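You operate a simulated robot arm through the tools that you are given. There is no shell and no other tool.

The job below is to be done with a simulated two-armed robot. You get a single attempt, and the scene is never put back.

## Task
Swap the empty core on the feeder for the beige tape and feed out 50 mm.
Fine: the core goes in the black tray; set the brake to the colour of the tape before feeding.

The check looks at the end state, three seconds after you hand in, the way a careful person would. Anything else that was tipped, shoved, dropped, spilled or broken makes it a failure.

## Robot
Two 7-joint arms with fingered hands on one trunk that stands fixed in place. Base frame: the origin is at the foot of the trunk, x ahead of it, y to its left, z up; the work surface is at about z = 951. Lengths are in mm, angles in rad, forces in N, time in s.
The left shoulder is at [44, 124, 1206], the right one opposite. With the tool pointing down near the work surface each hand reaches from about 460 to 860 mm from the base axis, measured 20 degrees to its own side. Payload 3.6 kg a hand.
The TCP of each hand is the grasp point between the finger pads, 34 mm short of the fingertips. In the tool frame z runs along the fingers and y along their closing line. The gripper opens to 116 mm. The gripper's body begins 40 mm behind the TCP. The gripper is a hand of 5 fingers: y runs from the thumb to the fingers, the wrist lies at [-16, -160, -164] in the tool frame.
Orientation is that of the tool frame in the base frame, as a unit quaternion [x, y, z, w]. With the fingers straight down and the wrist toward the robot, the tool's x, y and z point along [0, 1, 0], [1, 0, 0] and [0, 0, -1] of the base frame.

## Interface
- The arms move only by the tool play_rows. It takes "left_deltas", "right_deltas" or both (then of equal length, played together; a hand with none holds still); each is a list of rows, each a list of 6 numbers: the shift along the base's x, y, z in units of 25 mm (1.0 is 25 mm), then the turn, a rotation vector about the base's x, y, z in units of 5 degrees (1.0 is 5 degrees). In form: [[x, y, z, rx, ry, rz], ...]. A call has 1 to 20 rows; each row shifts and turns the commanded pose from where the row before left it. A call with a number of a shift or a turn outside -1 to 1 is refused whole. Each row takes 0.2 s and may step no farther than 50 mm and 0.15 rad from the row before; otherwise, the whole call is refused. A pose out of reach is approached as far as the arm can. The call stops where the force on the tool passes 60 N (or 10 N more than at its start, if that is more) or the arm is blocked; 0.2 s more then pass. In this call time passes only in rows, and 0.2 s behind the last. The reply holds the time, the measured pose of the TCP, the force on the tool along the base axes, the opening and the grip force, in the units named above and with some noise, with the torque about the TCP (base axes, N m) and any sound that the robot's microphone picked up.
- Cameras (640 x 400 px; columns grow to the right, rows downward): "scene" is now at [116.5, -55.4, 1398.3]; the picture's right is [-0.60, -0.80, -0.00], its down [-0.31, 0.23, -0.92] and it looks along [0.74, -0.55, -0.39] (base axes); focal length 293 px, centre (320, 200). "left" rides on the left gripper at [-69, -134, -110] in its tool frame; the picture's right is [-0.77, -0.19, 0.61], its down [0.59, -0.58, 0.56] and it looks along [0.25, 0.80, 0.55] (tool axes); focal length 256 px, centre (320, 200). "right" rides on the right gripper at [69, -134, -110] in its tool frame; the picture's right is [-0.77, 0.19, -0.61], its down [-0.59, -0.58, 0.57] and it looks along [-0.25, 0.79, 0.55] (tool axes); focal length 256 px, centre (320, 200). There is no depth. A picture from a camera that has moved, and an enlarged one, comes with that camera's place and axes in the base frame and with its lens.
- capture(camera): a new picture of that camera. The clock stands still meanwhile.
- slide_trunk(by): slides the trunk up (or, below 0, down) by that many mm; the arms and the scene camera ride with it, the base frame stays. It gives what a move gives, with no picture.
- set_fingers(index, middle, ring, little, thumb_bend, thumb_turn, hand): sets how far each is bent, from 0 (flat) to 100 (curled in); at 30 the hand is open as for a grip, at 70 the pads meet at the TCP. One left out holds its place. A second passes; each finger stops where it meets its share of the squeeze, and holds until it gets a number again. It is the only way to open and close the hand. It gives what a move gives, with no picture; readings hold the bend of each and the force on index, middle, ring, little, thumb and palm. thumb_turn goes from beside the hand (0) to across from the fingers (100), as for a grip.
- head_to(pan, tilt): turns the head with the scene camera to pan (to the left, within 1.501 rad either way) and tilt (down, from -0.506 to 1.204), counted from straight ahead of the robot. It gives what a move gives.
- inspect(camera, box): a new picture of the part [left, top, right, bottom] of that camera's present view, enlarged. The clock stands still meanwhile.
- hand_in(): hands the job in; it is judged then, once.

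Nothing tells you positions but the pictures and the camera data. Unless the task says otherwise, let go and move clear before handing in.

The tools are called after ">>>" as a command line: name --argument value ..., lists and objects as JSON in quotes. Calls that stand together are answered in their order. play_rows: Moves the arms, as the interface text tells. Its arguments: {"type":"object","properties":{"left_deltas":{"type":"array","items":{"type":"array","items":{"type":"number"}}},"right_deltas":{"type":"array","items":{"type":"array","items":{"type":"number"}}}},"required":[]} The other tools are called the same way: slide_trunk (by) slides the trunk up or down; set_fingers (index, middle, ring, little, thumb_bend, thumb_turn, hand) moves the fingers one by one; head_to (pan, tilt) turns the head that bears the scene camera; capture (camera) takes a picture; inspect (camera, box) takes an enlarged picture of a part of a camera's view; hand_in () hands the job in.

At the start:

```text
clock: 0.0
left_tool_pos: [618.2, -60.7, 1312.2]
left_tool_rot: [0.707, 0.707, 0.0, 0.0]
left_force: [-0.9, 0.8, 0.3]
left_ft_torque: [-0.02, 0.0, 0.0]
left_width: 115.5
left_grip_force: 0.1
left_shape: jaw
left_bend: [30.0, 30.0, 30.0, 30.0, 30.0, 97.0]
left_finger forces: [0.0, 0.0, 0.1, 0.0, 0.0, 0.0]
right_tool_pos: [355.5, -429.0, 1257.8]
right_tool_rot: [0.707, 0.707, 0.0, -0.001]
right_force: [0.0, 0.6, 1.0]
right_ft_torque: [-0.03, 0.01, 0.0]
right_width: 115.9
right_grip_force: 0.0
right_shape: jaw
right_bend: [30.0, 30.0, 30.0, 30.0, 30.0, 97.0]
right_finger forces: [0.0, 0.0, 0.0, 0.0, 0.0, 0.1]
trunk travel left (down, up): [-400.0, 362.0]
head pan, tilt: [-0.641, 0.396]
```

scene: 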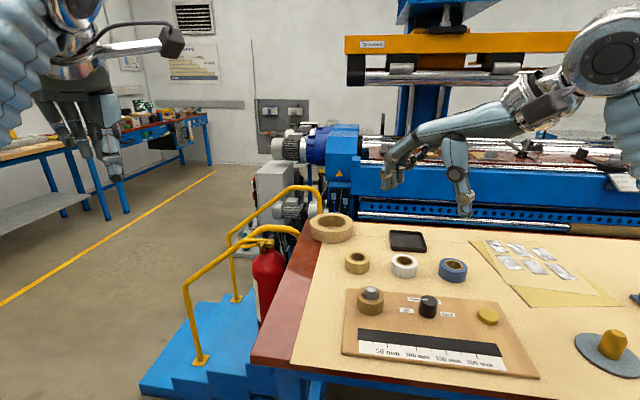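
right: 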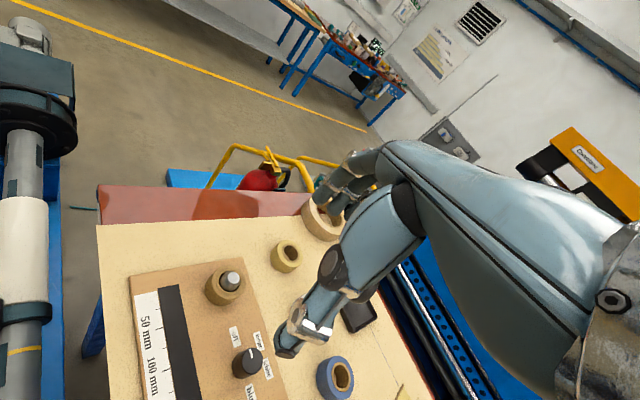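
left: 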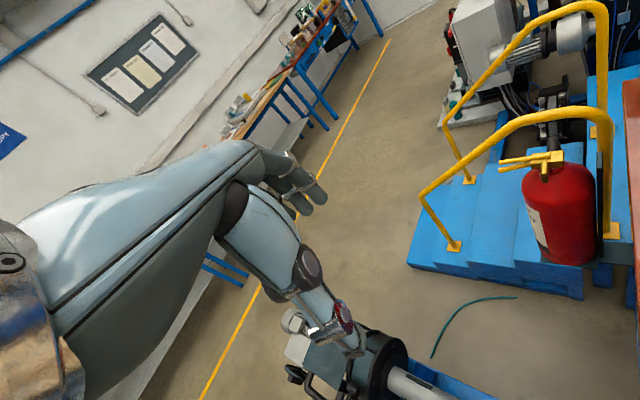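

I see a bench with a feeder board (core on a spindle, a brake knob, a scale strip, a yellow button), several tape rolls behind it, and a black tray. First I'll look closer at the details.

>>> inspect --camera "scene" --box '[330, 270, 550, 390]'

>>> inspect --camera "scene" --box '[300, 200, 480, 300]'

>>> inspect --camera "right" --box '[90, 220, 370, 400]'

>>> inspect --camera "scene" --box '[460, 220, 640, 390]'

```text
2.91 times, centred on (440, 330) of scene
camera zoom: at [116.5, -55.4, 1398.3], right [-0.6, -0.8, 0.0], down [-0.31, 0.23, -0.92], along [0.74, -0.55, -0.39], focal length 853 px, centre (-29, -178)
```

zoom: 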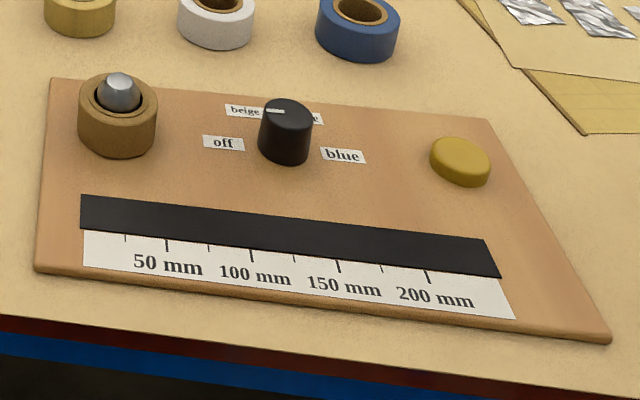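

```text
3.56 times, centred on (390, 250) of scene
camera zoom: at [116.5, -55.4, 1398.3], right [-0.6, -0.8, 0.0], down [-0.31, 0.23, -0.92], along [0.74, -0.55, -0.39], focal length 1043 px, centre (71, 22)
```

zoom: 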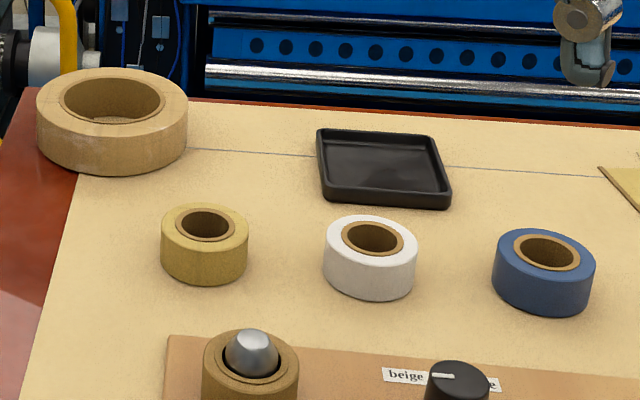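

```text
2.22 times, centred on (230, 310) of right
camera zoom: at [221.3, -360.2, 1366.9], right [0.19, -0.77, 0.61], down [-0.58, -0.59, -0.57], along [0.79, -0.25, -0.55], focal length 569 px, centre (520, -44)
```

zoom: 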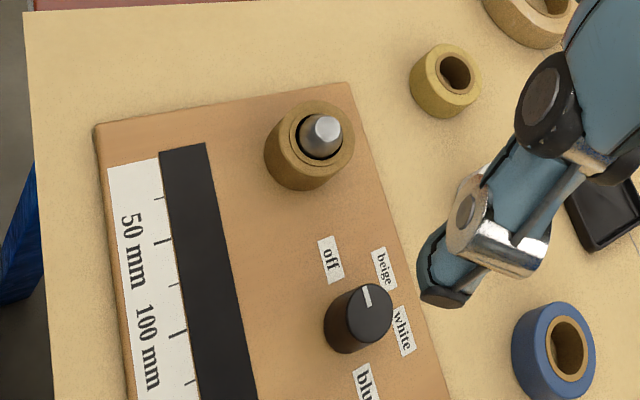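

```text
2.35 times, centred on (550, 305) of scene
camera zoom: at [116.5, -55.4, 1398.3], right [-0.6, -0.8, 0.0], down [-0.31, 0.23, -0.92], along [0.74, -0.55, -0.39], focal length 690 px, centre (-221, -47)
```

zoom: 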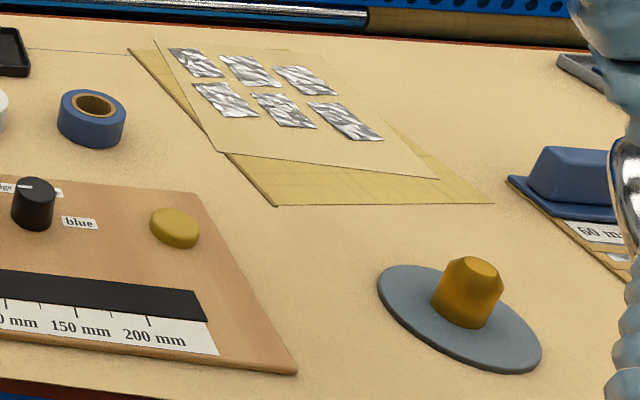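

The core is on the spindle near (436,-421), the knob near (353,-499), the button near (271,-574), the beige roll near (562,-507) and the tray near (561,-710). I'll zoom in on the knob, core and tray before moving.

>>> inspect --camera "scene" --box '[396, 284, 460, 324]'

>>> inspect --camera "scene" --box '[338, 276, 402, 326]'

>>> inspect --camera "right" --box '[220, 310, 300, 400]'

>>> inspect --camera "scene" --box '[335, 245, 380, 280]'

>>> inspect --camera "scene" --box '[378, 222, 442, 262]'

```text
10.00 times, centred on (428, 304) of scene
camera zoom: at [116.5, -55.4, 1398.3], right [-0.6, -0.8, 0.0], down [-0.31, 0.23, -0.92], along [0.74, -0.55, -0.39], focal length 2934 px, centre (-760, -840)
```

zoom: 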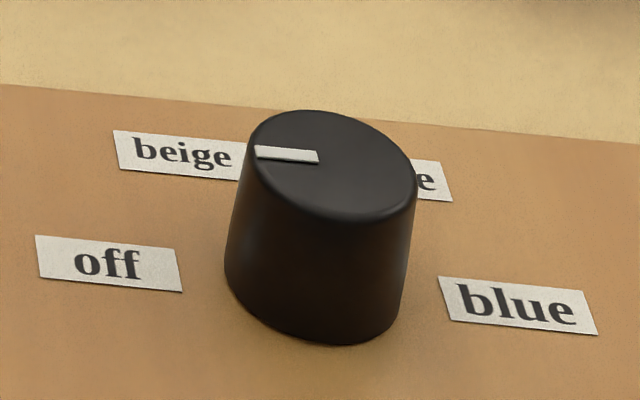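

```text
8.00 times, centred on (370, 301) of scene
camera zoom: at [116.5, -55.4, 1398.3], right [-0.6, -0.8, 0.0], down [-0.31, 0.23, -0.92], along [0.74, -0.55, -0.39], focal length 2347 px, centre (-80, -608)
```

zoom: 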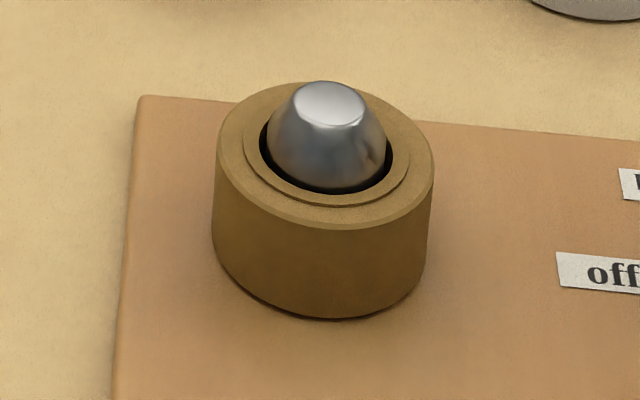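

```text
4.44 times, centred on (260, 355) of right
camera zoom: at [221.3, -360.2, 1366.9], right [0.19, -0.77, 0.61], down [-0.58, -0.59, -0.57], along [0.79, -0.25, -0.55], focal length 1138 px, centre (587, -489)
```

zoom: 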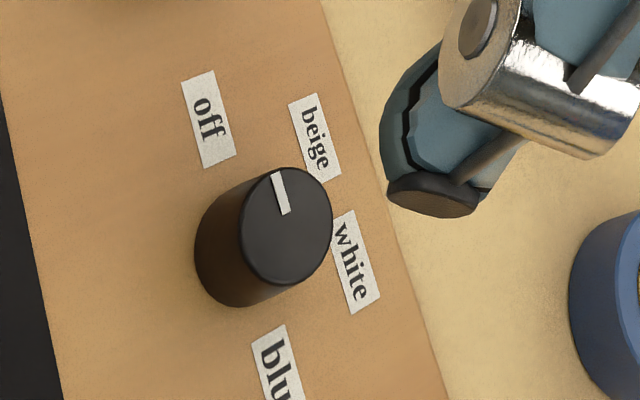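

```text
11.43 times, centred on (358, 262) of scene
camera zoom: at [116.5, -55.4, 1398.3], right [-0.6, -0.8, 0.0], down [-0.31, 0.23, -0.92], along [0.74, -0.55, -0.39], focal length 3353 px, centre (-109, -514)
```

zoom: 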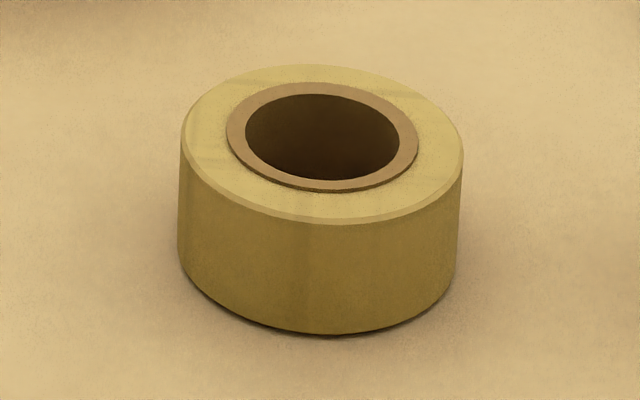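

```text
10.00 times, centred on (410, 242) of scene
camera zoom: at [116.5, -55.4, 1398.3], right [-0.6, -0.8, 0.0], down [-0.31, 0.23, -0.92], along [0.74, -0.55, -0.39], focal length 2934 px, centre (-580, -220)
```

zoom: 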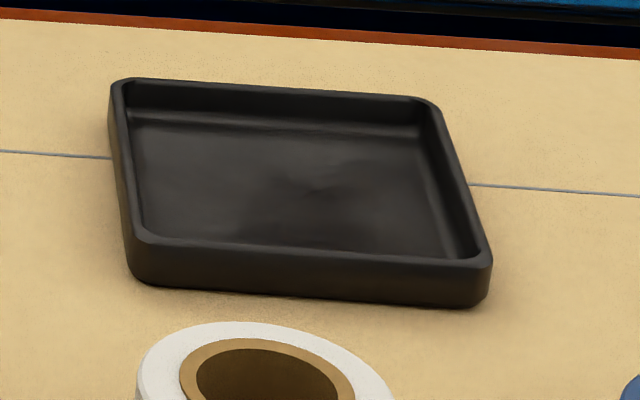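

The knob mark points at "off", so it needs about 60° clockwise to reach "beige". The core is at about (438,-424) with its top near 987, and the roll is 62 mm across and 28 mm high. I'll bring the right hand over the core with a -45° yaw and take a look.

>>> play_rows --right_deltas '[[0.37, 0.02, -0.6, 0, 0, -1], [0.37, 0.02, -0.6, 0, 0, -1], [0.37, 0.02, -0.6, 0, 0, -1], [0.37, 0.02, -0.6, 0, 0, -1], [0.37, 0.02, -0.6, 0, 0, -1], [0.37, 0.02, -0.6, 0, 0, -1], [0.37, 0.02, -0.6, 0, 0, -1], [0.37, 0.02, -0.6, 0, 0, -1], [0.37, 0.02, -0.6, 0, 0, -1]]'

>>> capture --camera "scene"

>>> capture --camera "right"

```text
clock: 2.0
left_tool_pos: [617.0, -61.3, 1311.5]
left_tool_rot: [0.707, 0.707, -0.001, 0.0]
left_force: [0.3, -1.0, 0.1]
left_ft_torque: [0.02, 0.02, 0.01]
left_width: 115.9
left_grip_force: 0.0
left_shape: jaw
left_bend: [30.0, 30.0, 30.0, 30.0, 30.0, 97.0]
left_finger forces: [0.0, 0.0, 0.1, 0.1, 0.0, 0.1]
right_tool_pos: [439.5, -424.2, 1121.1]
right_tool_rot: [0.924, 0.381, 0.0, 0.0]
right_force: [1.3, -0.5, 0.0]
right_ft_torque: [-0.02, -0.03, -0.02]
right_width: 115.9
right_grip_force: 0.1
right_shape: jaw
right_bend: [30.0, 30.0, 30.0, 30.0, 30.0, 97.0]
right_finger forces: [0.0, 0.0, 0.0, 0.0, 0.1, 0.1]
trunk travel left (down, up): [-400.0, 362.0]
head pan, tilt: [-0.641, 0.396]
```

```text
taken
camera scene: at [117.2, -55.2, 1398.2], right [-0.6, -0.8, 0.0], down [-0.31, 0.23, -0.92], along [0.74, -0.55, -0.39], focal length 293 px, centre (320, 200)
```

scene: 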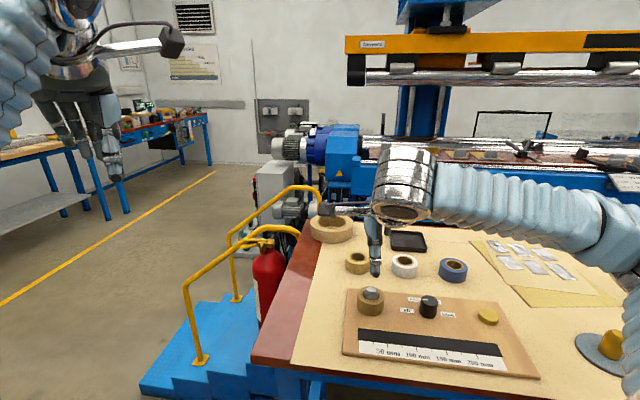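

```text
taken
camera right: at [392.5, -280.5, 1231.5], right [-0.41, -0.68, 0.61], down [-0.82, -0.01, -0.57], along [0.39, -0.74, -0.55], focal length 256 px, centre (320, 200)
```

right: 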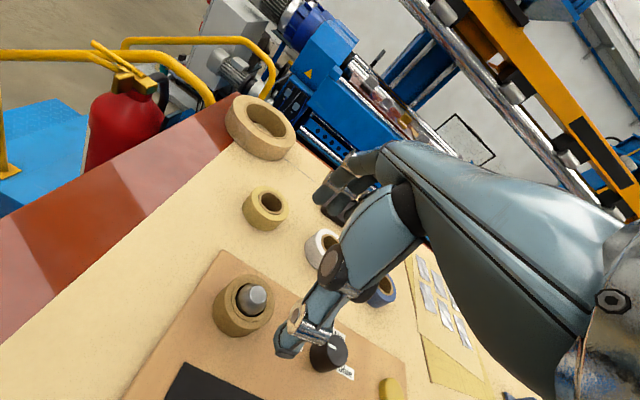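

The hand is above the core. I'll zoom in on it to see the finger and thumb geometry.

>>> inspect --camera "scene" --box '[300, 140, 460, 300]'

>>> inspect --camera "right" --box '[200, 120, 440, 400]'

```text
2.50 times, centred on (380, 220) of scene
camera zoom: at [117.2, -55.2, 1398.2], right [-0.6, -0.8, 0.0], down [-0.31, 0.23, -0.92], along [0.74, -0.55, -0.39], focal length 733 px, centre (170, 150)
```

zoom: 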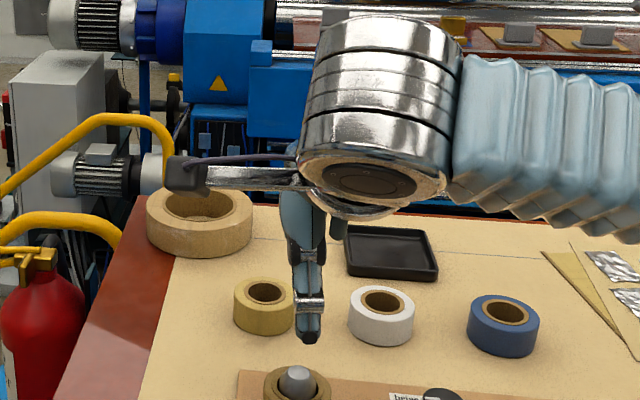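

```text
1.43 times, centred on (320, 260) of right
camera zoom: at [392.5, -280.5, 1231.5], right [-0.41, -0.68, 0.61], down [-0.82, -0.01, -0.57], along [0.39, -0.74, -0.55], focal length 366 px, centre (320, 114)
```

zoom: 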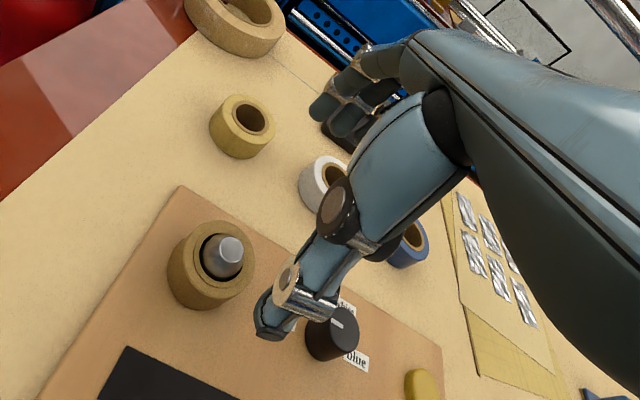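

The hand is clear of everything around it. I'll lower it to TCP z of about 1008 and check fingertip height against the core.

>>> play_rows --right_deltas '[[0, 0, -1, 0, 0, 0], [0, 0, -1, 0, 0, 0], [0, 0, -1, 0, 0, 0], [0, 0, -1, 0, 0, 0], [0, 0, -0.5, 0, 0, 0]]'

>>> inspect --camera "scene" --box '[310, 200, 470, 340]'

>>> inspect --camera "right" --box '[200, 120, 440, 400]'

```text
clock: 3.2
left_tool_pos: [617.6, -61.7, 1312.5]
left_tool_rot: [0.707, 0.707, 0.001, 0.0]
left_force: [0.2, 0.2, 0.1]
left_ft_torque: [0.03, 0.0, -0.02]
left_width: 115.7
left_grip_force: 0.0
left_shape: jaw
left_bend: [30.0, 30.0, 30.0, 30.0, 30.0, 97.0]
left_finger forces: [0.0, 0.0, 0.1, 0.0, 0.0, 0.0]
right_tool_pos: [435.9, -423.4, 1008.5]
right_tool_rot: [0.924, 0.383, 0.0, 0.0]
right_force: [-0.4, -0.5, 0.1]
right_ft_torque: [-0.02, 0.02, -0.03]
right_width: 115.9
right_grip_force: 0.1
right_shape: jaw
right_bend: [30.0, 30.0, 30.0, 30.0, 30.0, 97.0]
right_finger forces: [0.0, 0.0, 0.0, 0.0, 0.1, 0.0]
trunk travel left (down, up): [-400.0, 362.0]
head pan, tilt: [-0.641, 0.396]
```

```text
2.86 times, centred on (390, 270) of scene
camera zoom: at [116.5, -55.3, 1398.3], right [-0.6, -0.8, 0.0], down [-0.31, 0.23, -0.92], along [0.74, -0.55, -0.39], focal length 838 px, centre (120, 0)
```

zoom: 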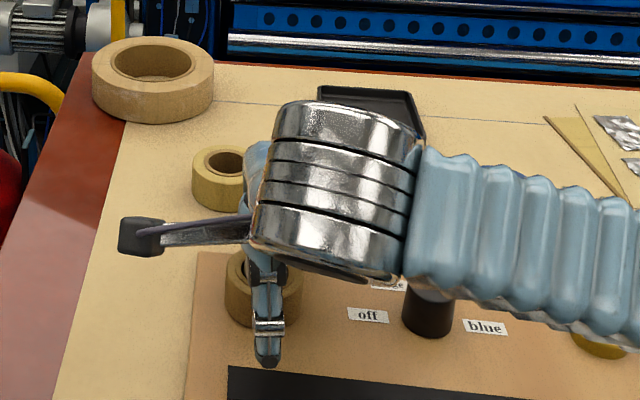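

```text
1.43 times, centred on (320, 260) of right
camera zoom: at [390.1, -281.5, 1118.7], right [-0.41, -0.68, 0.61], down [-0.82, -0.01, -0.57], along [0.39, -0.74, -0.55], focal length 366 px, centre (320, 114)
```

zoom: 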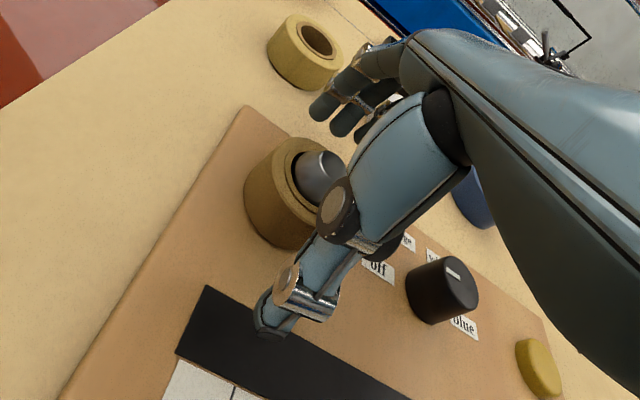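

The fingertips are about 10–15 mm above the board and straddle the core. I'll lower 6 mm and close the fingers partway, watching the forces.

>>> play_rows --right_deltas '[[0, 0, -0.24, 0, 0, 0]]'

>>> set_fingers --hand "right" --index 42 --middle 42 --ring 42 --little 42 --thumb_bend 42

>>> inspect --camera "right" --box '[200, 120, 440, 400]'

>>> inspect --camera "scene" --box '[310, 200, 470, 340]'

```text
clock: 3.6
left_tool_pos: [616.7, -61.5, 1311.6]
left_tool_rot: [0.707, 0.707, -0.001, 0.0]
left_force: [0.2, 0.3, -0.1]
left_ft_torque: [0.01, 0.02, -0.01]
left_width: 116.1
left_grip_force: 0.1
left_shape: jaw
left_bend: [30.0, 30.0, 30.0, 30.0, 30.0, 97.0]
left_finger forces: [0.0, 0.0, 0.0, 0.0, 0.0, 0.1]
right_tool_pos: [437.8, -424.2, 1002.3]
right_tool_rot: [0.923, 0.384, 0.0, 0.0]
right_force: [-1.1, 0.3, -0.6]
right_ft_torque: [0.01, 0.04, 0.01]
right_width: 116.0
right_grip_force: 0.0
right_shape: jaw
right_bend: [30.0, 30.0, 30.0, 30.0, 30.0, 97.0]
right_finger forces: [0.1, 0.0, 0.0, 0.1, 0.1, 0.0]
trunk travel left (down, up): [-400.0, 362.0]
head pan, tilt: [-0.641, 0.396]
```

```text
clock: 4.6
left_tool_pos: [617.7, -61.5, 1312.7]
left_tool_rot: [0.707, 0.707, 0.0, 0.0]
left_force: [-0.3, 0.2, 0.4]
left_ft_torque: [0.04, 0.03, 0.03]
left_width: 115.7
left_grip_force: 0.1
left_shape: jaw
left_bend: [30.0, 30.0, 30.0, 30.0, 30.0, 97.0]
left_finger forces: [0.1, 0.0, 0.0, 0.0, 0.1, 0.0]
right_tool_pos: [437.5, -424.1, 1002.7]
right_tool_rot: [0.924, 0.383, 0.0, -0.001]
right_force: [-0.3, 0.9, 0.1]
right_ft_torque: [-0.01, -0.02, -0.01]
right_width: 83.3
right_grip_force: 0.1
right_shape: fingers
right_bend: [42.0, 42.0, 42.0, 42.0, 42.0, 97.0]
right_finger forces: [0.0, 0.0, 0.0, 0.0, 0.0, 0.0]
trunk travel left (down, up): [-400.0, 362.0]
head pan, tilt: [-0.641, 0.396]
```

```text
1.43 times, centred on (320, 260) of right
camera zoom: at [390.6, -280.9, 1112.9], right [-0.41, -0.68, 0.61], down [-0.83, -0.01, -0.56], along [0.39, -0.74, -0.55], focal length 366 px, centre (320, 114)
```

zoom: 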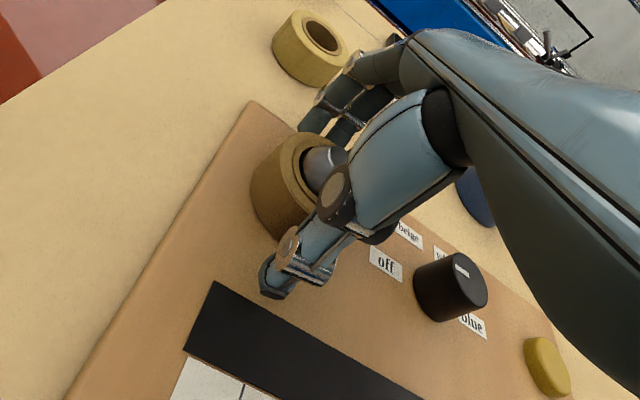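

```text
2.86 times, centred on (390, 270) of scene
camera zoom: at [116.5, -55.3, 1398.3], right [-0.6, -0.8, 0.0], down [-0.31, 0.23, -0.92], along [0.74, -0.55, -0.39], focal length 838 px, centre (120, 0)
```

zoom: 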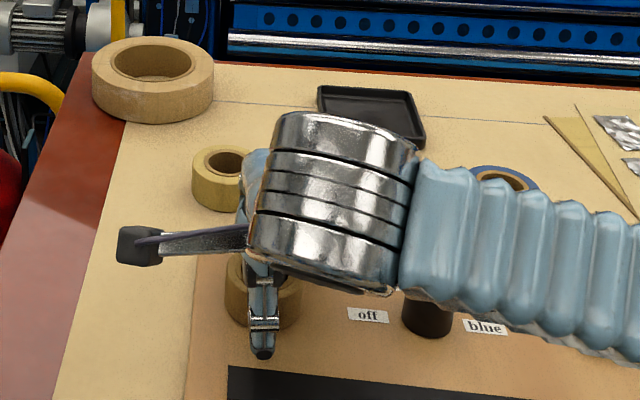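

The opening is now 83 mm with clear margins. I'll close onto the core.

>>> set_fingers --hand "right" --index 60 --middle 60 --ring 60 --little 60 --thumb_bend 60

>>> inspect --camera "right" --box '[200, 120, 440, 400]'

>>> inspect --camera "scene" --box '[310, 200, 470, 340]'

```text
clock: 5.6
left_tool_pos: [618.7, -61.2, 1311.9]
left_tool_rot: [0.708, 0.706, 0.0, 0.0]
left_force: [0.6, -0.2, 0.0]
left_ft_torque: [0.01, 0.0, -0.02]
left_width: 116.0
left_grip_force: 0.1
left_shape: jaw
left_bend: [30.0, 30.0, 30.0, 30.0, 30.0, 97.0]
left_finger forces: [0.1, 0.0, 0.1, 0.1, 0.1, 0.0]
right_tool_pos: [437.0, -423.4, 1003.1]
right_tool_rot: [0.924, 0.383, 0.0, 0.0]
right_force: [1.9, -1.0, 0.5]
right_ft_torque: [-0.02, -0.02, -0.03]
right_width: 49.2
right_grip_force: 14.4
right_shape: fingers
right_bend: [55.0, 54.0, 60.0, 60.0, 55.0, 97.0]
right_finger forces: [7.3, 7.4, 0.0, 0.0, 14.1, 0.0]
trunk travel left (down, up): [-400.0, 362.0]
head pan, tilt: [-0.641, 0.396]
```

```text
1.43 times, centred on (320, 260) of right
camera zoom: at [390.6, -281.1, 1112.9], right [-0.41, -0.68, 0.61], down [-0.83, -0.01, -0.56], along [0.39, -0.74, -0.55], focal length 366 px, centre (320, 114)
```

zoom: 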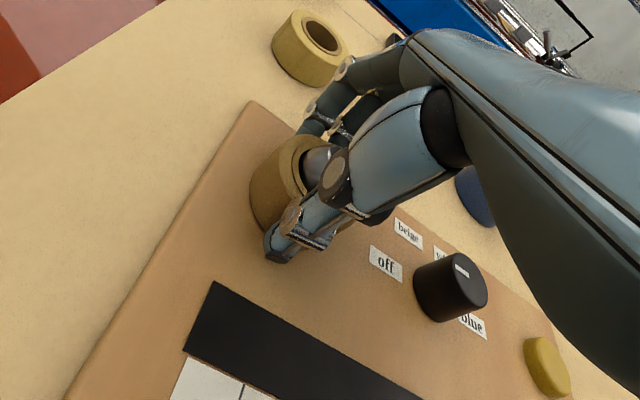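

```text
2.86 times, centred on (390, 270) of scene
camera zoom: at [116.6, -55.5, 1398.3], right [-0.6, -0.8, 0.0], down [-0.31, 0.23, -0.92], along [0.74, -0.55, -0.39], focal length 838 px, centre (120, 0)
```

zoom: 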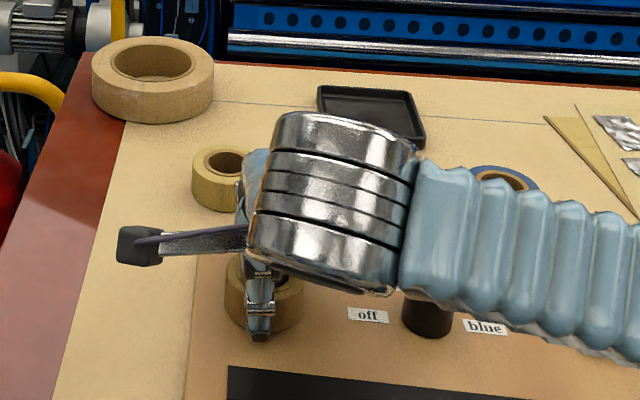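

Index, middle and thumb hold the core with about 14 N. I'll lift straight up slowly.

>>> play_rows --right_deltas '[[0, 0, 0.2, 0, 0, 0], [0, 0, 0.3, 0, 0, 0], [0, 0, 0.4, 0, 0, 0], [0, 0, 0.4, 0, 0, 0], [0, 0, 0.4, 0, 0, 0], [0, 0, 0.4, 0, 0, 0], [0, 0, 0.4, 0, 0, 0], [0, 0, 0.5, 0, 0, 0], [0, 0, 0.5, 0, 0, 0], [0, 0, 0.5, 0, 0, 0]]'

>>> inspect --camera "right" --box '[200, 120, 440, 400]'

>>> inspect --camera "scene" --box '[310, 180, 470, 320]'

```text
clock: 7.8
left_tool_pos: [616.3, -60.3, 1311.7]
left_tool_rot: [0.708, 0.707, 0.0, 0.001]
left_force: [0.1, 0.4, 0.2]
left_ft_torque: [-0.01, 0.03, 0.01]
left_width: 116.1
left_grip_force: 0.0
left_shape: jaw
left_bend: [30.0, 30.0, 30.0, 30.0, 30.0, 97.0]
left_finger forces: [0.0, 0.0, 0.1, 0.1, 0.0, 0.0]
right_tool_pos: [438.3, -423.7, 1103.6]
right_tool_rot: [0.924, 0.383, 0.0, 0.0]
right_force: [0.3, -0.7, -0.4]
right_ft_torque: [0.01, -0.02, 0.01]
right_width: 49.0
right_grip_force: 14.8
right_shape: fingers
right_bend: [55.0, 54.0, 60.0, 60.0, 55.0, 97.0]
right_finger forces: [7.3, 7.3, 0.0, 0.1, 14.5, 0.0]
trunk travel left (down, up): [-400.0, 362.0]
head pan, tilt: [-0.641, 0.396]
```

```text
1.43 times, centred on (320, 260) of right
camera zoom: at [392.2, -281.6, 1213.4], right [-0.41, -0.68, 0.61], down [-0.83, -0.01, -0.56], along [0.39, -0.74, -0.55], focal length 366 px, centre (320, 114)
```

zoom: 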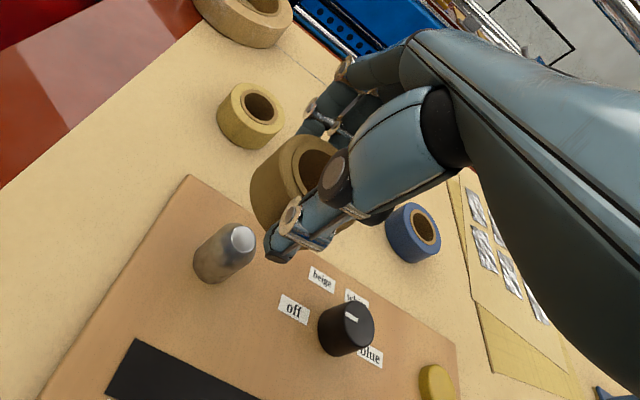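

```text
2.86 times, centred on (390, 250) of scene
camera zoom: at [116.6, -55.2, 1398.3], right [-0.6, -0.8, 0.0], down [-0.31, 0.23, -0.92], along [0.74, -0.55, -0.39], focal length 838 px, centre (120, 57)
```

zoom: 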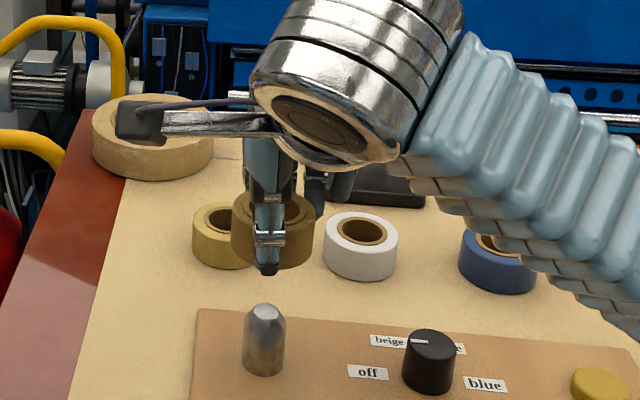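

The core is off the spindle, and the bare spindle measures (438,-424) with its tip at about 1003. Next I'll carry the core at height over to the black tray near (560,-702).

>>> play_rows --right_deltas '[[0.35, -0.793, 0, 0, 0, 0], [0.35, -0.793, 0, 0, 0, 0], [0.35, -0.793, 0, 0, 0, 0], [0.35, -0.793, 0, 0, 0, 0], [0.35, -0.793, 0, 0, 0, 0], [0.35, -0.793, 0, 0, 0, 0], [0.35, -0.793, 0, 0, 0, 0], [0.35, -0.793, 0, 0, 0, 0], [0.35, -0.793, 0, 0, 0, 0], [0.35, -0.793, 0, 0, 0, 0], [0.35, -0.793, 0, 0, 0, 0], [0.35, -0.793, 0, 0, 0, 0], [0.35, -0.793, 0, 0, 0, 0], [0.3, -0.793, 0, 0, 0, 0]]'

>>> capture --camera "right"

>>> capture --camera "scene"

```text
clock: 10.8
left_tool_pos: [618.4, -61.6, 1311.7]
left_tool_rot: [0.707, 0.707, 0.001, -0.001]
left_force: [-1.0, -0.4, -0.3]
left_ft_torque: [0.0, -0.01, 0.0]
left_width: 116.0
left_grip_force: 0.2
left_shape: jaw
left_bend: [30.0, 30.0, 30.0, 30.0, 30.0, 97.0]
left_finger forces: [0.0, 0.0, 0.0, 0.0, 0.0, 0.0]
right_tool_pos: [559.8, -701.3, 1102.4]
right_tool_rot: [0.924, 0.383, -0.001, -0.001]
right_force: [-0.5, 0.3, 0.1]
right_ft_torque: [0.04, -0.03, 0.02]
right_width: 49.0
right_grip_force: 14.3
right_shape: fingers
right_bend: [55.0, 54.0, 60.0, 60.0, 55.0, 97.0]
right_finger forces: [7.2, 7.3, 0.1, 0.0, 14.4, 0.0]
trunk travel left (down, up): [-400.0, 362.0]
head pan, tilt: [-0.641, 0.396]
```

```text
taken
camera right: at [512.5, -558.6, 1212.4], right [-0.41, -0.68, 0.61], down [-0.83, -0.01, -0.56], along [0.39, -0.74, -0.55], focal length 256 px, centre (320, 200)
```

right: 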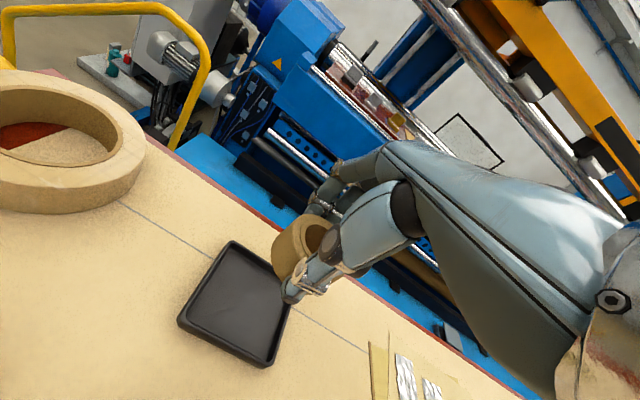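

```text
taken
camera scene: at [117.1, -56.0, 1398.2], right [-0.6, -0.8, 0.0], down [-0.31, 0.23, -0.92], along [0.74, -0.55, -0.39], focal length 293 px, centre (320, 200)
```

scene: 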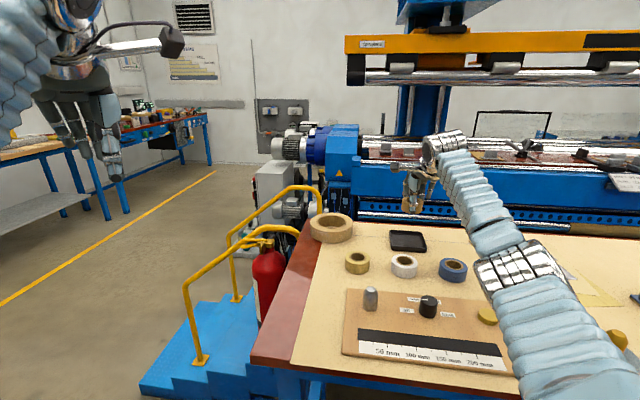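

The hand reached the tray position. I'll check the tray centre from the wrist camera.

>>> inspect --camera "right" --box '[160, 220, 350, 380]'

>>> inspect --camera "scene" --box '[370, 120, 470, 270]'

```text
2.50 times, centred on (255, 300) of right
camera zoom: at [512.5, -558.6, 1212.4], right [-0.41, -0.68, 0.61], down [-0.83, -0.01, -0.56], along [0.39, -0.74, -0.55], focal length 640 px, centre (482, -50)
```

zoom: 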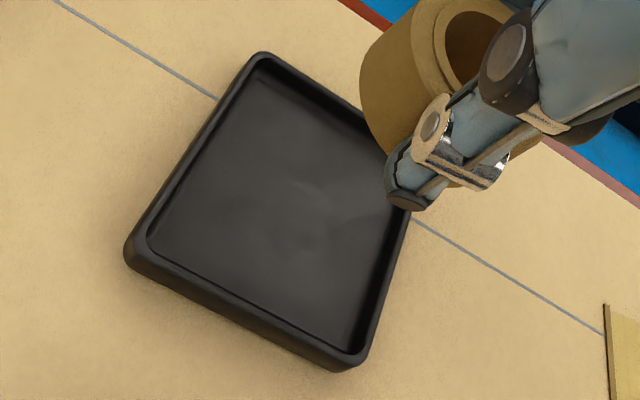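

```text
2.67 times, centred on (420, 195) of scene
camera zoom: at [117.1, -56.0, 1398.2], right [-0.6, -0.8, 0.0], down [-0.31, 0.23, -0.92], along [0.74, -0.55, -0.39], focal length 782 px, centre (53, 213)
```

zoom: 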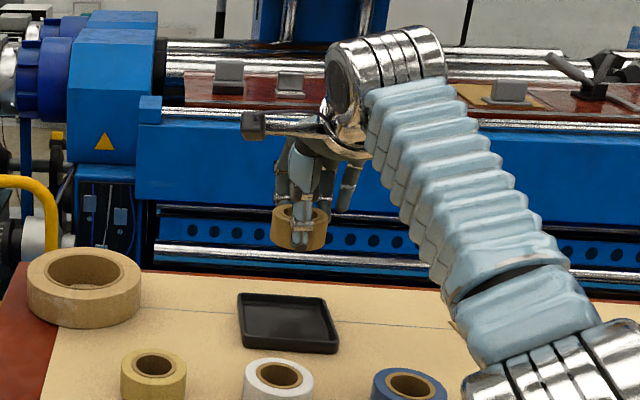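

The tray centre measures about (561,-703), so the core is aligned. I'll lower until the fingertips sit just above the rim.

>>> play_rows --right_deltas '[[0, 0, -0.8, 0, 0, 0], [0, 0, -0.8, 0, 0, 0], [0, 0, -0.8, 0, 0, 0], [0, 0, -0.6, 0, 0, 0], [0, 0, -0.4, 0, 0, 0], [0, 0, -0.3, 0, 0, 0]]'

>>> inspect --camera "right" --box '[200, 150, 400, 340]'

>>> inspect --camera "scene" --box '[370, 190, 450, 260]'

```text
clock: 12.2
left_tool_pos: [617.9, -61.4, 1312.7]
left_tool_rot: [0.707, 0.707, 0.0, -0.001]
left_force: [-0.2, -0.2, -0.3]
left_ft_torque: [-0.02, 0.0, -0.02]
left_width: 115.9
left_grip_force: 0.1
left_shape: jaw
left_bend: [30.0, 30.0, 30.0, 30.0, 30.0, 97.0]
left_finger forces: [0.0, 0.0, 0.0, 0.0, 0.1, 0.1]
right_tool_pos: [560.2, -699.4, 1010.2]
right_tool_rot: [0.924, 0.382, 0.0, -0.001]
right_force: [-0.3, -0.2, -0.3]
right_ft_torque: [-0.03, 0.04, 0.01]
right_width: 49.0
right_grip_force: 14.4
right_shape: fingers
right_bend: [55.0, 54.0, 60.0, 60.0, 55.0, 97.0]
right_finger forces: [7.1, 7.3, 0.0, 0.0, 14.5, 0.1]
trunk travel left (down, up): [-400.0, 362.0]
head pan, tilt: [-0.641, 0.396]
```

```text
2.11 times, centred on (300, 245) of right
camera zoom: at [514.1, -557.6, 1119.9], right [-0.41, -0.68, 0.61], down [-0.83, -0.01, -0.56], along [0.39, -0.74, -0.56], focal length 539 px, centre (362, 105)
```

zoom: 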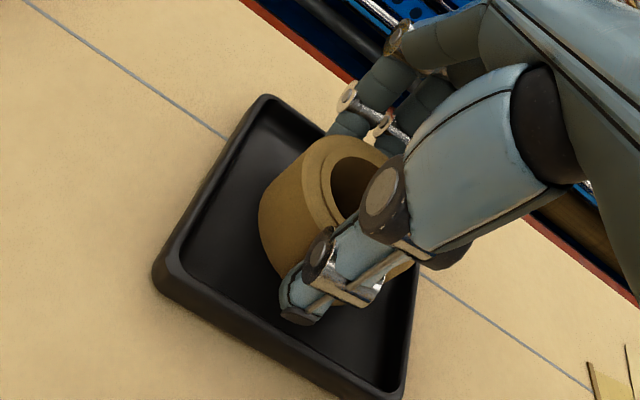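

```text
5.71 times, centred on (410, 225) of scene
camera zoom: at [116.9, -55.9, 1398.3], right [-0.6, -0.8, 0.0], down [-0.31, 0.23, -0.92], along [0.74, -0.55, -0.39], focal length 1676 px, centre (-194, 57)
```

zoom: 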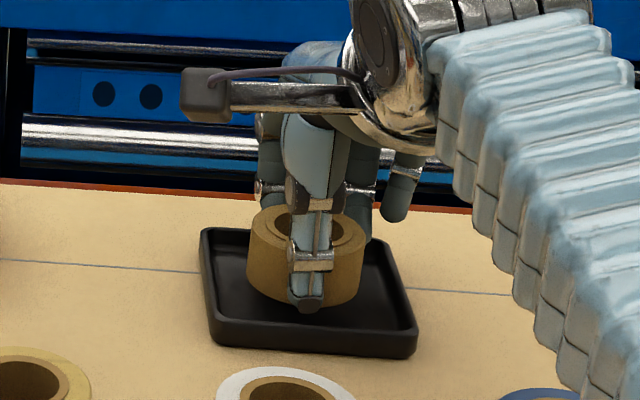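

The core is centred over the tray floor, a few mm up. I'll lower 3 mm more and open slightly.

>>> play_rows --right_deltas '[[0, 0, -0.12, 0, 0, 0]]'

>>> set_fingers --hand "right" --index 47 --middle 47 --ring 47 --little 47 --thumb_bend 47

>>> inspect --camera "right" --box '[200, 150, 400, 340]'

>>> inspect --camera "scene" --box '[370, 190, 450, 260]'

```text
clock: 12.6
left_tool_pos: [618.5, -61.3, 1311.9]
left_tool_rot: [0.707, 0.707, 0.0, 0.0]
left_force: [-0.1, 0.5, 0.1]
left_ft_torque: [0.01, -0.05, 0.01]
left_width: 115.8
left_grip_force: 0.1
left_shape: jaw
left_bend: [30.0, 30.0, 30.0, 30.0, 30.0, 97.0]
left_finger forces: [0.0, 0.1, 0.0, 0.0, 0.0, 0.0]
right_tool_pos: [559.7, -700.7, 1007.7]
right_tool_rot: [0.924, 0.384, -0.001, -0.001]
right_force: [-0.6, -0.2, 0.1]
right_ft_torque: [0.0, 0.01, 0.01]
right_width: 49.0
right_grip_force: 14.6
right_shape: fingers
right_bend: [55.0, 54.0, 60.0, 60.0, 55.0, 97.0]
right_finger forces: [7.0, 7.3, 0.0, 0.1, 14.4, 0.1]
trunk travel left (down, up): [-400.0, 362.0]
head pan, tilt: [-0.641, 0.396]
```

```text
clock: 13.6
left_tool_pos: [618.1, -62.1, 1312.0]
left_tool_rot: [0.707, 0.708, 0.0, -0.001]
left_force: [-0.2, -0.6, -0.2]
left_ft_torque: [-0.01, 0.01, 0.01]
left_width: 115.8
left_grip_force: 0.0
left_shape: jaw
left_bend: [30.0, 30.0, 30.0, 30.0, 30.0, 97.0]
left_finger forces: [0.0, 0.0, 0.1, 0.0, 0.0, 0.0]
right_tool_pos: [560.9, -700.3, 1006.8]
right_tool_rot: [0.924, 0.382, -0.001, -0.001]
right_force: [0.2, 0.1, 0.2]
right_ft_torque: [0.01, 0.02, -0.02]
right_width: 67.5
right_grip_force: 0.1
right_shape: fingers
right_bend: [47.0, 47.0, 47.0, 47.0, 47.0, 97.0]
right_finger forces: [0.0, 0.1, 0.0, 0.1, 0.0, 0.0]
trunk travel left (down, up): [-400.0, 362.0]
head pan, tilt: [-0.641, 0.396]
```

```text
2.11 times, centred on (300, 245) of right
camera zoom: at [514.4, -557.4, 1117.2], right [-0.41, -0.68, 0.61], down [-0.83, -0.01, -0.56], along [0.39, -0.74, -0.55], focal length 539 px, centre (362, 105)
```

zoom: 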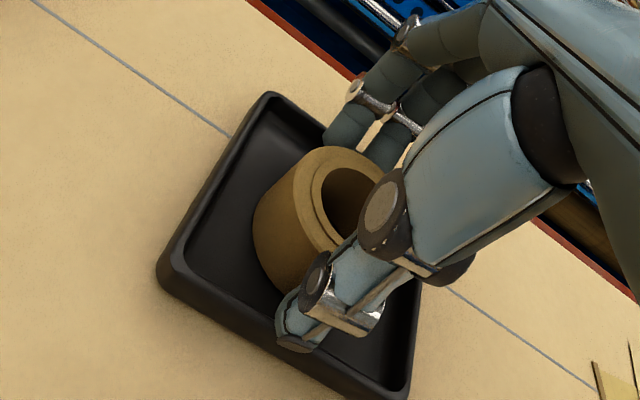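

```text
5.71 times, centred on (410, 225) of scene
camera zoom: at [116.8, -55.7, 1398.3], right [-0.6, -0.8, 0.0], down [-0.31, 0.23, -0.92], along [0.74, -0.55, -0.39], focal length 1676 px, centre (-194, 57)
```

zoom: 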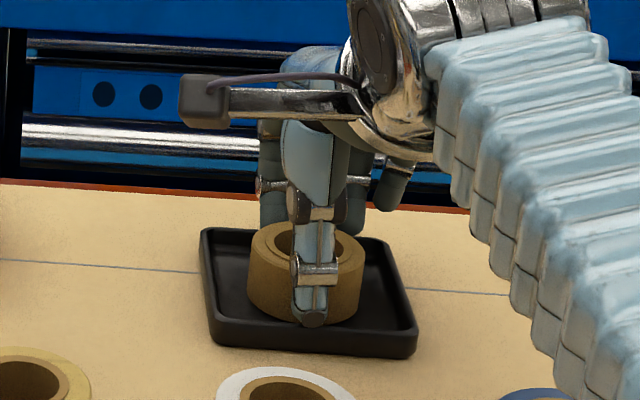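

The core now sits in the tray. I'll raise the hand and move above the beige roll at (562,-507), opening a bit more on the way.

>>> play_rows --right_deltas '[[0, 0, 0.4, 0, 0, 0], [0, 0, 0.8, 0, 0, 0], [0, 0, 1, 0, 0, 0], [0, 0, 1, 0, 0, 0], [0, 0, 0.5, 0, 0, 0], [0.012, 0.975, 0, 0, 0, 0], [0.012, 0.975, 0, 0, 0, 0], [0.012, 0.975, 0, 0, 0, 0], [0.012, 0.975, 0, 0, 0, 0], [0.012, 0.975, 0, 0, 0, 0], [0.012, 0.975, 0, 0, 0, 0], [0.012, 0.975, 0, 0, 0, 0], [0.012, 0.975, 0, 0, 0, 0]]'

>>> set_fingers --hand "right" --index 42 --middle 42 --ring 42 --little 42 --thumb_bend 42

>>> capture --camera "right"

>>> inspect --camera "scene" --box '[300, 160, 460, 290]'

```text
clock: 16.4
left_tool_pos: [618.0, -61.2, 1312.8]
left_tool_rot: [0.707, 0.708, 0.0, 0.001]
left_force: [0.0, -0.1, -0.7]
left_ft_torque: [-0.02, 0.01, -0.02]
left_width: 115.6
left_grip_force: 0.1
left_shape: jaw
left_bend: [30.0, 30.0, 30.0, 30.0, 30.0, 97.0]
left_finger forces: [0.0, 0.1, 0.1, 0.2, 0.0, 0.1]
right_tool_pos: [562.3, -505.4, 1101.4]
right_tool_rot: [0.924, 0.383, 0.0, -0.001]
right_force: [0.2, -0.4, -0.5]
right_ft_torque: [-0.03, 0.02, -0.05]
right_width: 67.8
right_grip_force: 0.1
right_shape: fingers
right_bend: [47.0, 47.0, 47.0, 47.0, 47.0, 97.0]
right_finger forces: [0.0, 0.0, 0.0, 0.0, 0.0, 0.1]
trunk travel left (down, up): [-400.0, 362.0]
head pan, tilt: [-0.641, 0.396]
```

```text
clock: 17.4
left_tool_pos: [618.2, -61.3, 1312.1]
left_tool_rot: [0.708, 0.706, 0.0, 0.0]
left_force: [0.3, -0.1, 0.5]
left_ft_torque: [-0.01, 0.05, 0.0]
left_width: 115.7
left_grip_force: 0.1
left_shape: jaw
left_bend: [30.0, 30.0, 30.0, 30.0, 30.0, 97.0]
left_finger forces: [0.0, 0.0, 0.0, 0.0, 0.0, 0.0]
right_tool_pos: [563.5, -507.9, 1100.9]
right_tool_rot: [0.924, 0.383, 0.0, -0.001]
right_force: [-0.2, 0.4, 0.2]
right_ft_torque: [0.05, 0.01, 0.03]
right_width: 82.6
right_grip_force: 0.0
right_shape: fingers
right_bend: [42.0, 42.0, 42.0, 42.0, 42.0, 97.0]
right_finger forces: [0.0, 0.0, 0.0, 0.1, 0.1, 0.0]
trunk travel left (down, up): [-400.0, 362.0]
head pan, tilt: [-0.641, 0.396]
```

```text
taken
camera right: at [517.2, -363.9, 1210.0], right [-0.41, -0.68, 0.61], down [-0.83, -0.01, -0.56], along [0.39, -0.74, -0.55], focal length 256 px, centre (320, 200)
```

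right: 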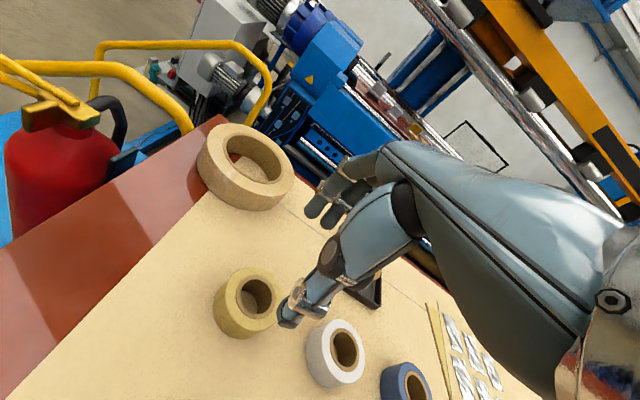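

```text
3.08 times, centred on (380, 225) of scene
camera zoom: at [116.7, -55.4, 1398.3], right [-0.6, -0.8, 0.0], down [-0.31, 0.23, -0.92], along [0.74, -0.55, -0.39], focal length 903 px, centre (135, 123)
```

zoom: 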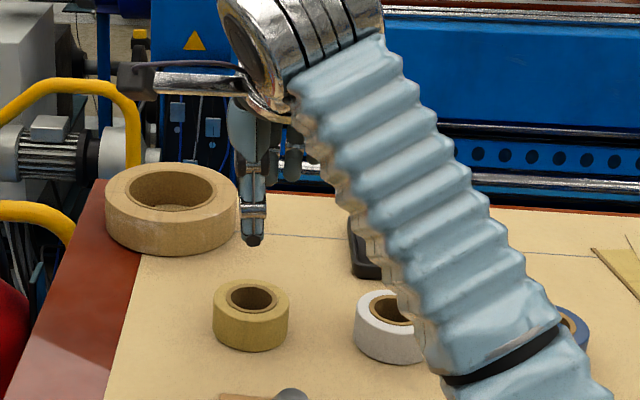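

The hand is above the beige roll. I'll measure the roll's centre precisely with the wrist camera before descending.

>>> inspect --camera "right" --box '[200, 250, 300, 350]'

```text
4.00 times, centred on (250, 300) of right
camera zoom: at [517.2, -363.9, 1210.0], right [-0.41, -0.68, 0.61], down [-0.83, -0.01, -0.56], along [0.39, -0.74, -0.55], focal length 1024 px, centre (600, -200)
```

zoom: 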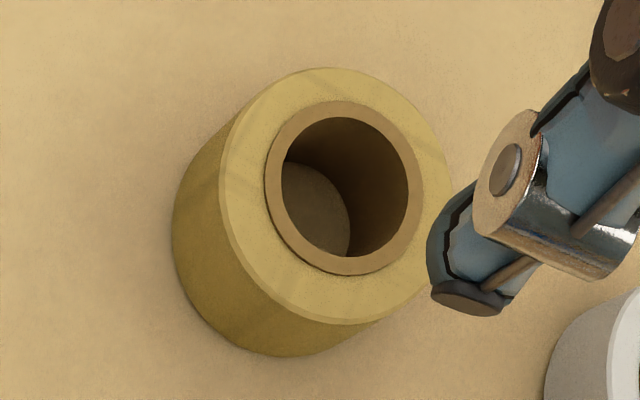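

The roll centre measures about (561,-507), within a millimetre of the hand. I'll descend to TCP z of about 995.

>>> play_rows --right_deltas '[[-0.04, 0, -0.8, 0, 0, 0], [0, 0, -0.8, 0, 0, 0], [0, 0, -0.8, 0, 0, 0], [0, 0, -0.8, 0, 0, 0], [0, 0, -0.5, 0, 0, 0], [0, 0, -0.4, 0, 0, 0]]'

>>> inspect --camera "right" --box '[200, 150, 400, 340]'

>>> inspect --camera "scene" --box '[310, 200, 410, 290]'

```text
clock: 18.8
left_tool_pos: [617.5, -61.5, 1312.1]
left_tool_rot: [0.707, 0.707, 0.0, 0.0]
left_force: [0.2, 1.1, 0.2]
left_ft_torque: [0.02, 0.01, -0.01]
left_width: 115.7
left_grip_force: 0.0
left_shape: jaw
left_bend: [30.0, 30.0, 30.0, 30.0, 30.0, 97.0]
left_finger forces: [0.0, 0.0, 0.0, 0.0, 0.0, 0.1]
right_tool_pos: [562.7, -505.5, 999.1]
right_tool_rot: [0.924, 0.383, 0.0, 0.0]
right_force: [0.2, 0.5, -0.2]
right_ft_torque: [-0.01, -0.02, 0.01]
right_width: 82.7
right_grip_force: 0.0
right_shape: fingers
right_bend: [42.0, 42.0, 42.0, 42.0, 42.0, 97.0]
right_finger forces: [0.0, 0.1, 0.0, 0.0, 0.0, 0.1]
trunk travel left (down, up): [-400.0, 362.0]
head pan, tilt: [-0.641, 0.396]
```

```text
2.11 times, centred on (300, 245) of right
camera zoom: at [515.7, -363.2, 1108.0], right [-0.41, -0.68, 0.61], down [-0.82, -0.01, -0.57], along [0.39, -0.74, -0.55], focal length 539 px, centre (362, 105)
```

zoom: 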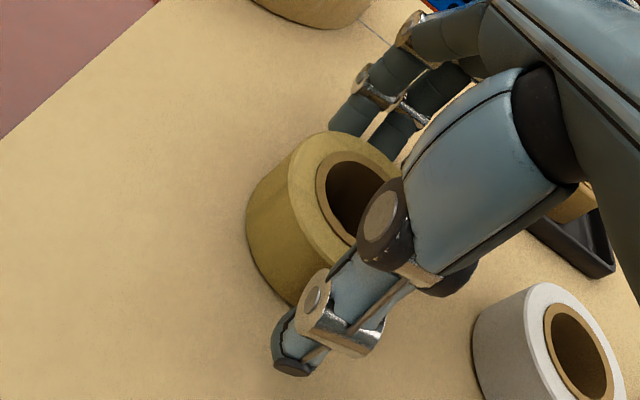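

```text
4.44 times, centred on (360, 245) of scene
camera zoom: at [116.7, -55.5, 1398.3], right [-0.6, -0.8, 0.0], down [-0.31, 0.23, -0.92], along [0.74, -0.55, -0.39], focal length 1304 px, centre (142, 0)
```

zoom: 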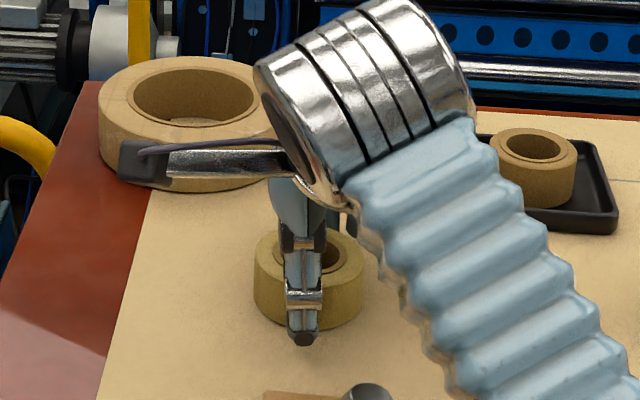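

The hand straddles the roll with clearance on both sides. I'll close on it.

>>> set_fingers --hand "right" --index 58 --middle 58 --ring 50 --little 42 --thumb_bend 58

>>> inspect --camera "right" --box '[200, 150, 400, 340]'

```text
clock: 19.8
left_tool_pos: [616.8, -60.9, 1312.1]
left_tool_rot: [0.707, 0.707, 0.0, 0.0]
left_force: [-0.5, -0.2, 0.7]
left_ft_torque: [0.05, 0.02, 0.0]
left_width: 116.0
left_grip_force: 0.0
left_shape: jaw
left_bend: [30.0, 30.0, 30.0, 30.0, 30.0, 97.0]
left_finger forces: [0.0, 0.0, 0.0, 0.1, 0.0, 0.0]
right_tool_pos: [561.7, -505.4, 998.4]
right_tool_rot: [0.924, 0.382, -0.001, -0.001]
right_force: [-0.3, 0.6, 0.0]
right_ft_torque: [-0.01, 0.01, -0.01]
right_width: 56.1
right_grip_force: 13.0
right_shape: fingers
right_bend: [52.0, 52.0, 50.0, 42.0, 52.0, 97.0]
right_finger forces: [6.3, 6.4, 0.0, 0.0, 12.6, 0.0]
trunk travel left (down, up): [-400.0, 362.0]
head pan, tilt: [-0.641, 0.396]
```

```text
2.11 times, centred on (300, 245) of right
camera zoom: at [515.7, -363.0, 1108.2], right [-0.41, -0.68, 0.61], down [-0.83, -0.01, -0.56], along [0.39, -0.74, -0.55], focal length 539 px, centre (362, 105)
```

zoom: 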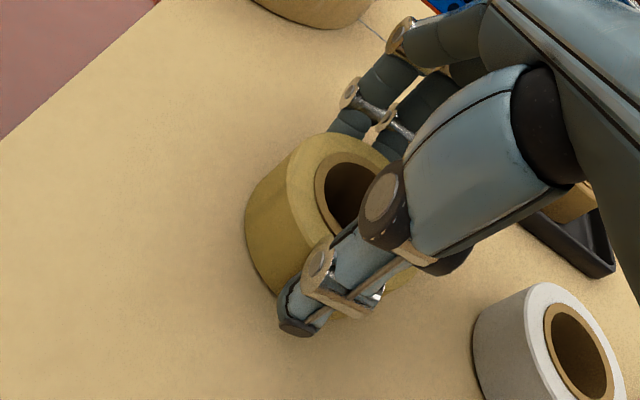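

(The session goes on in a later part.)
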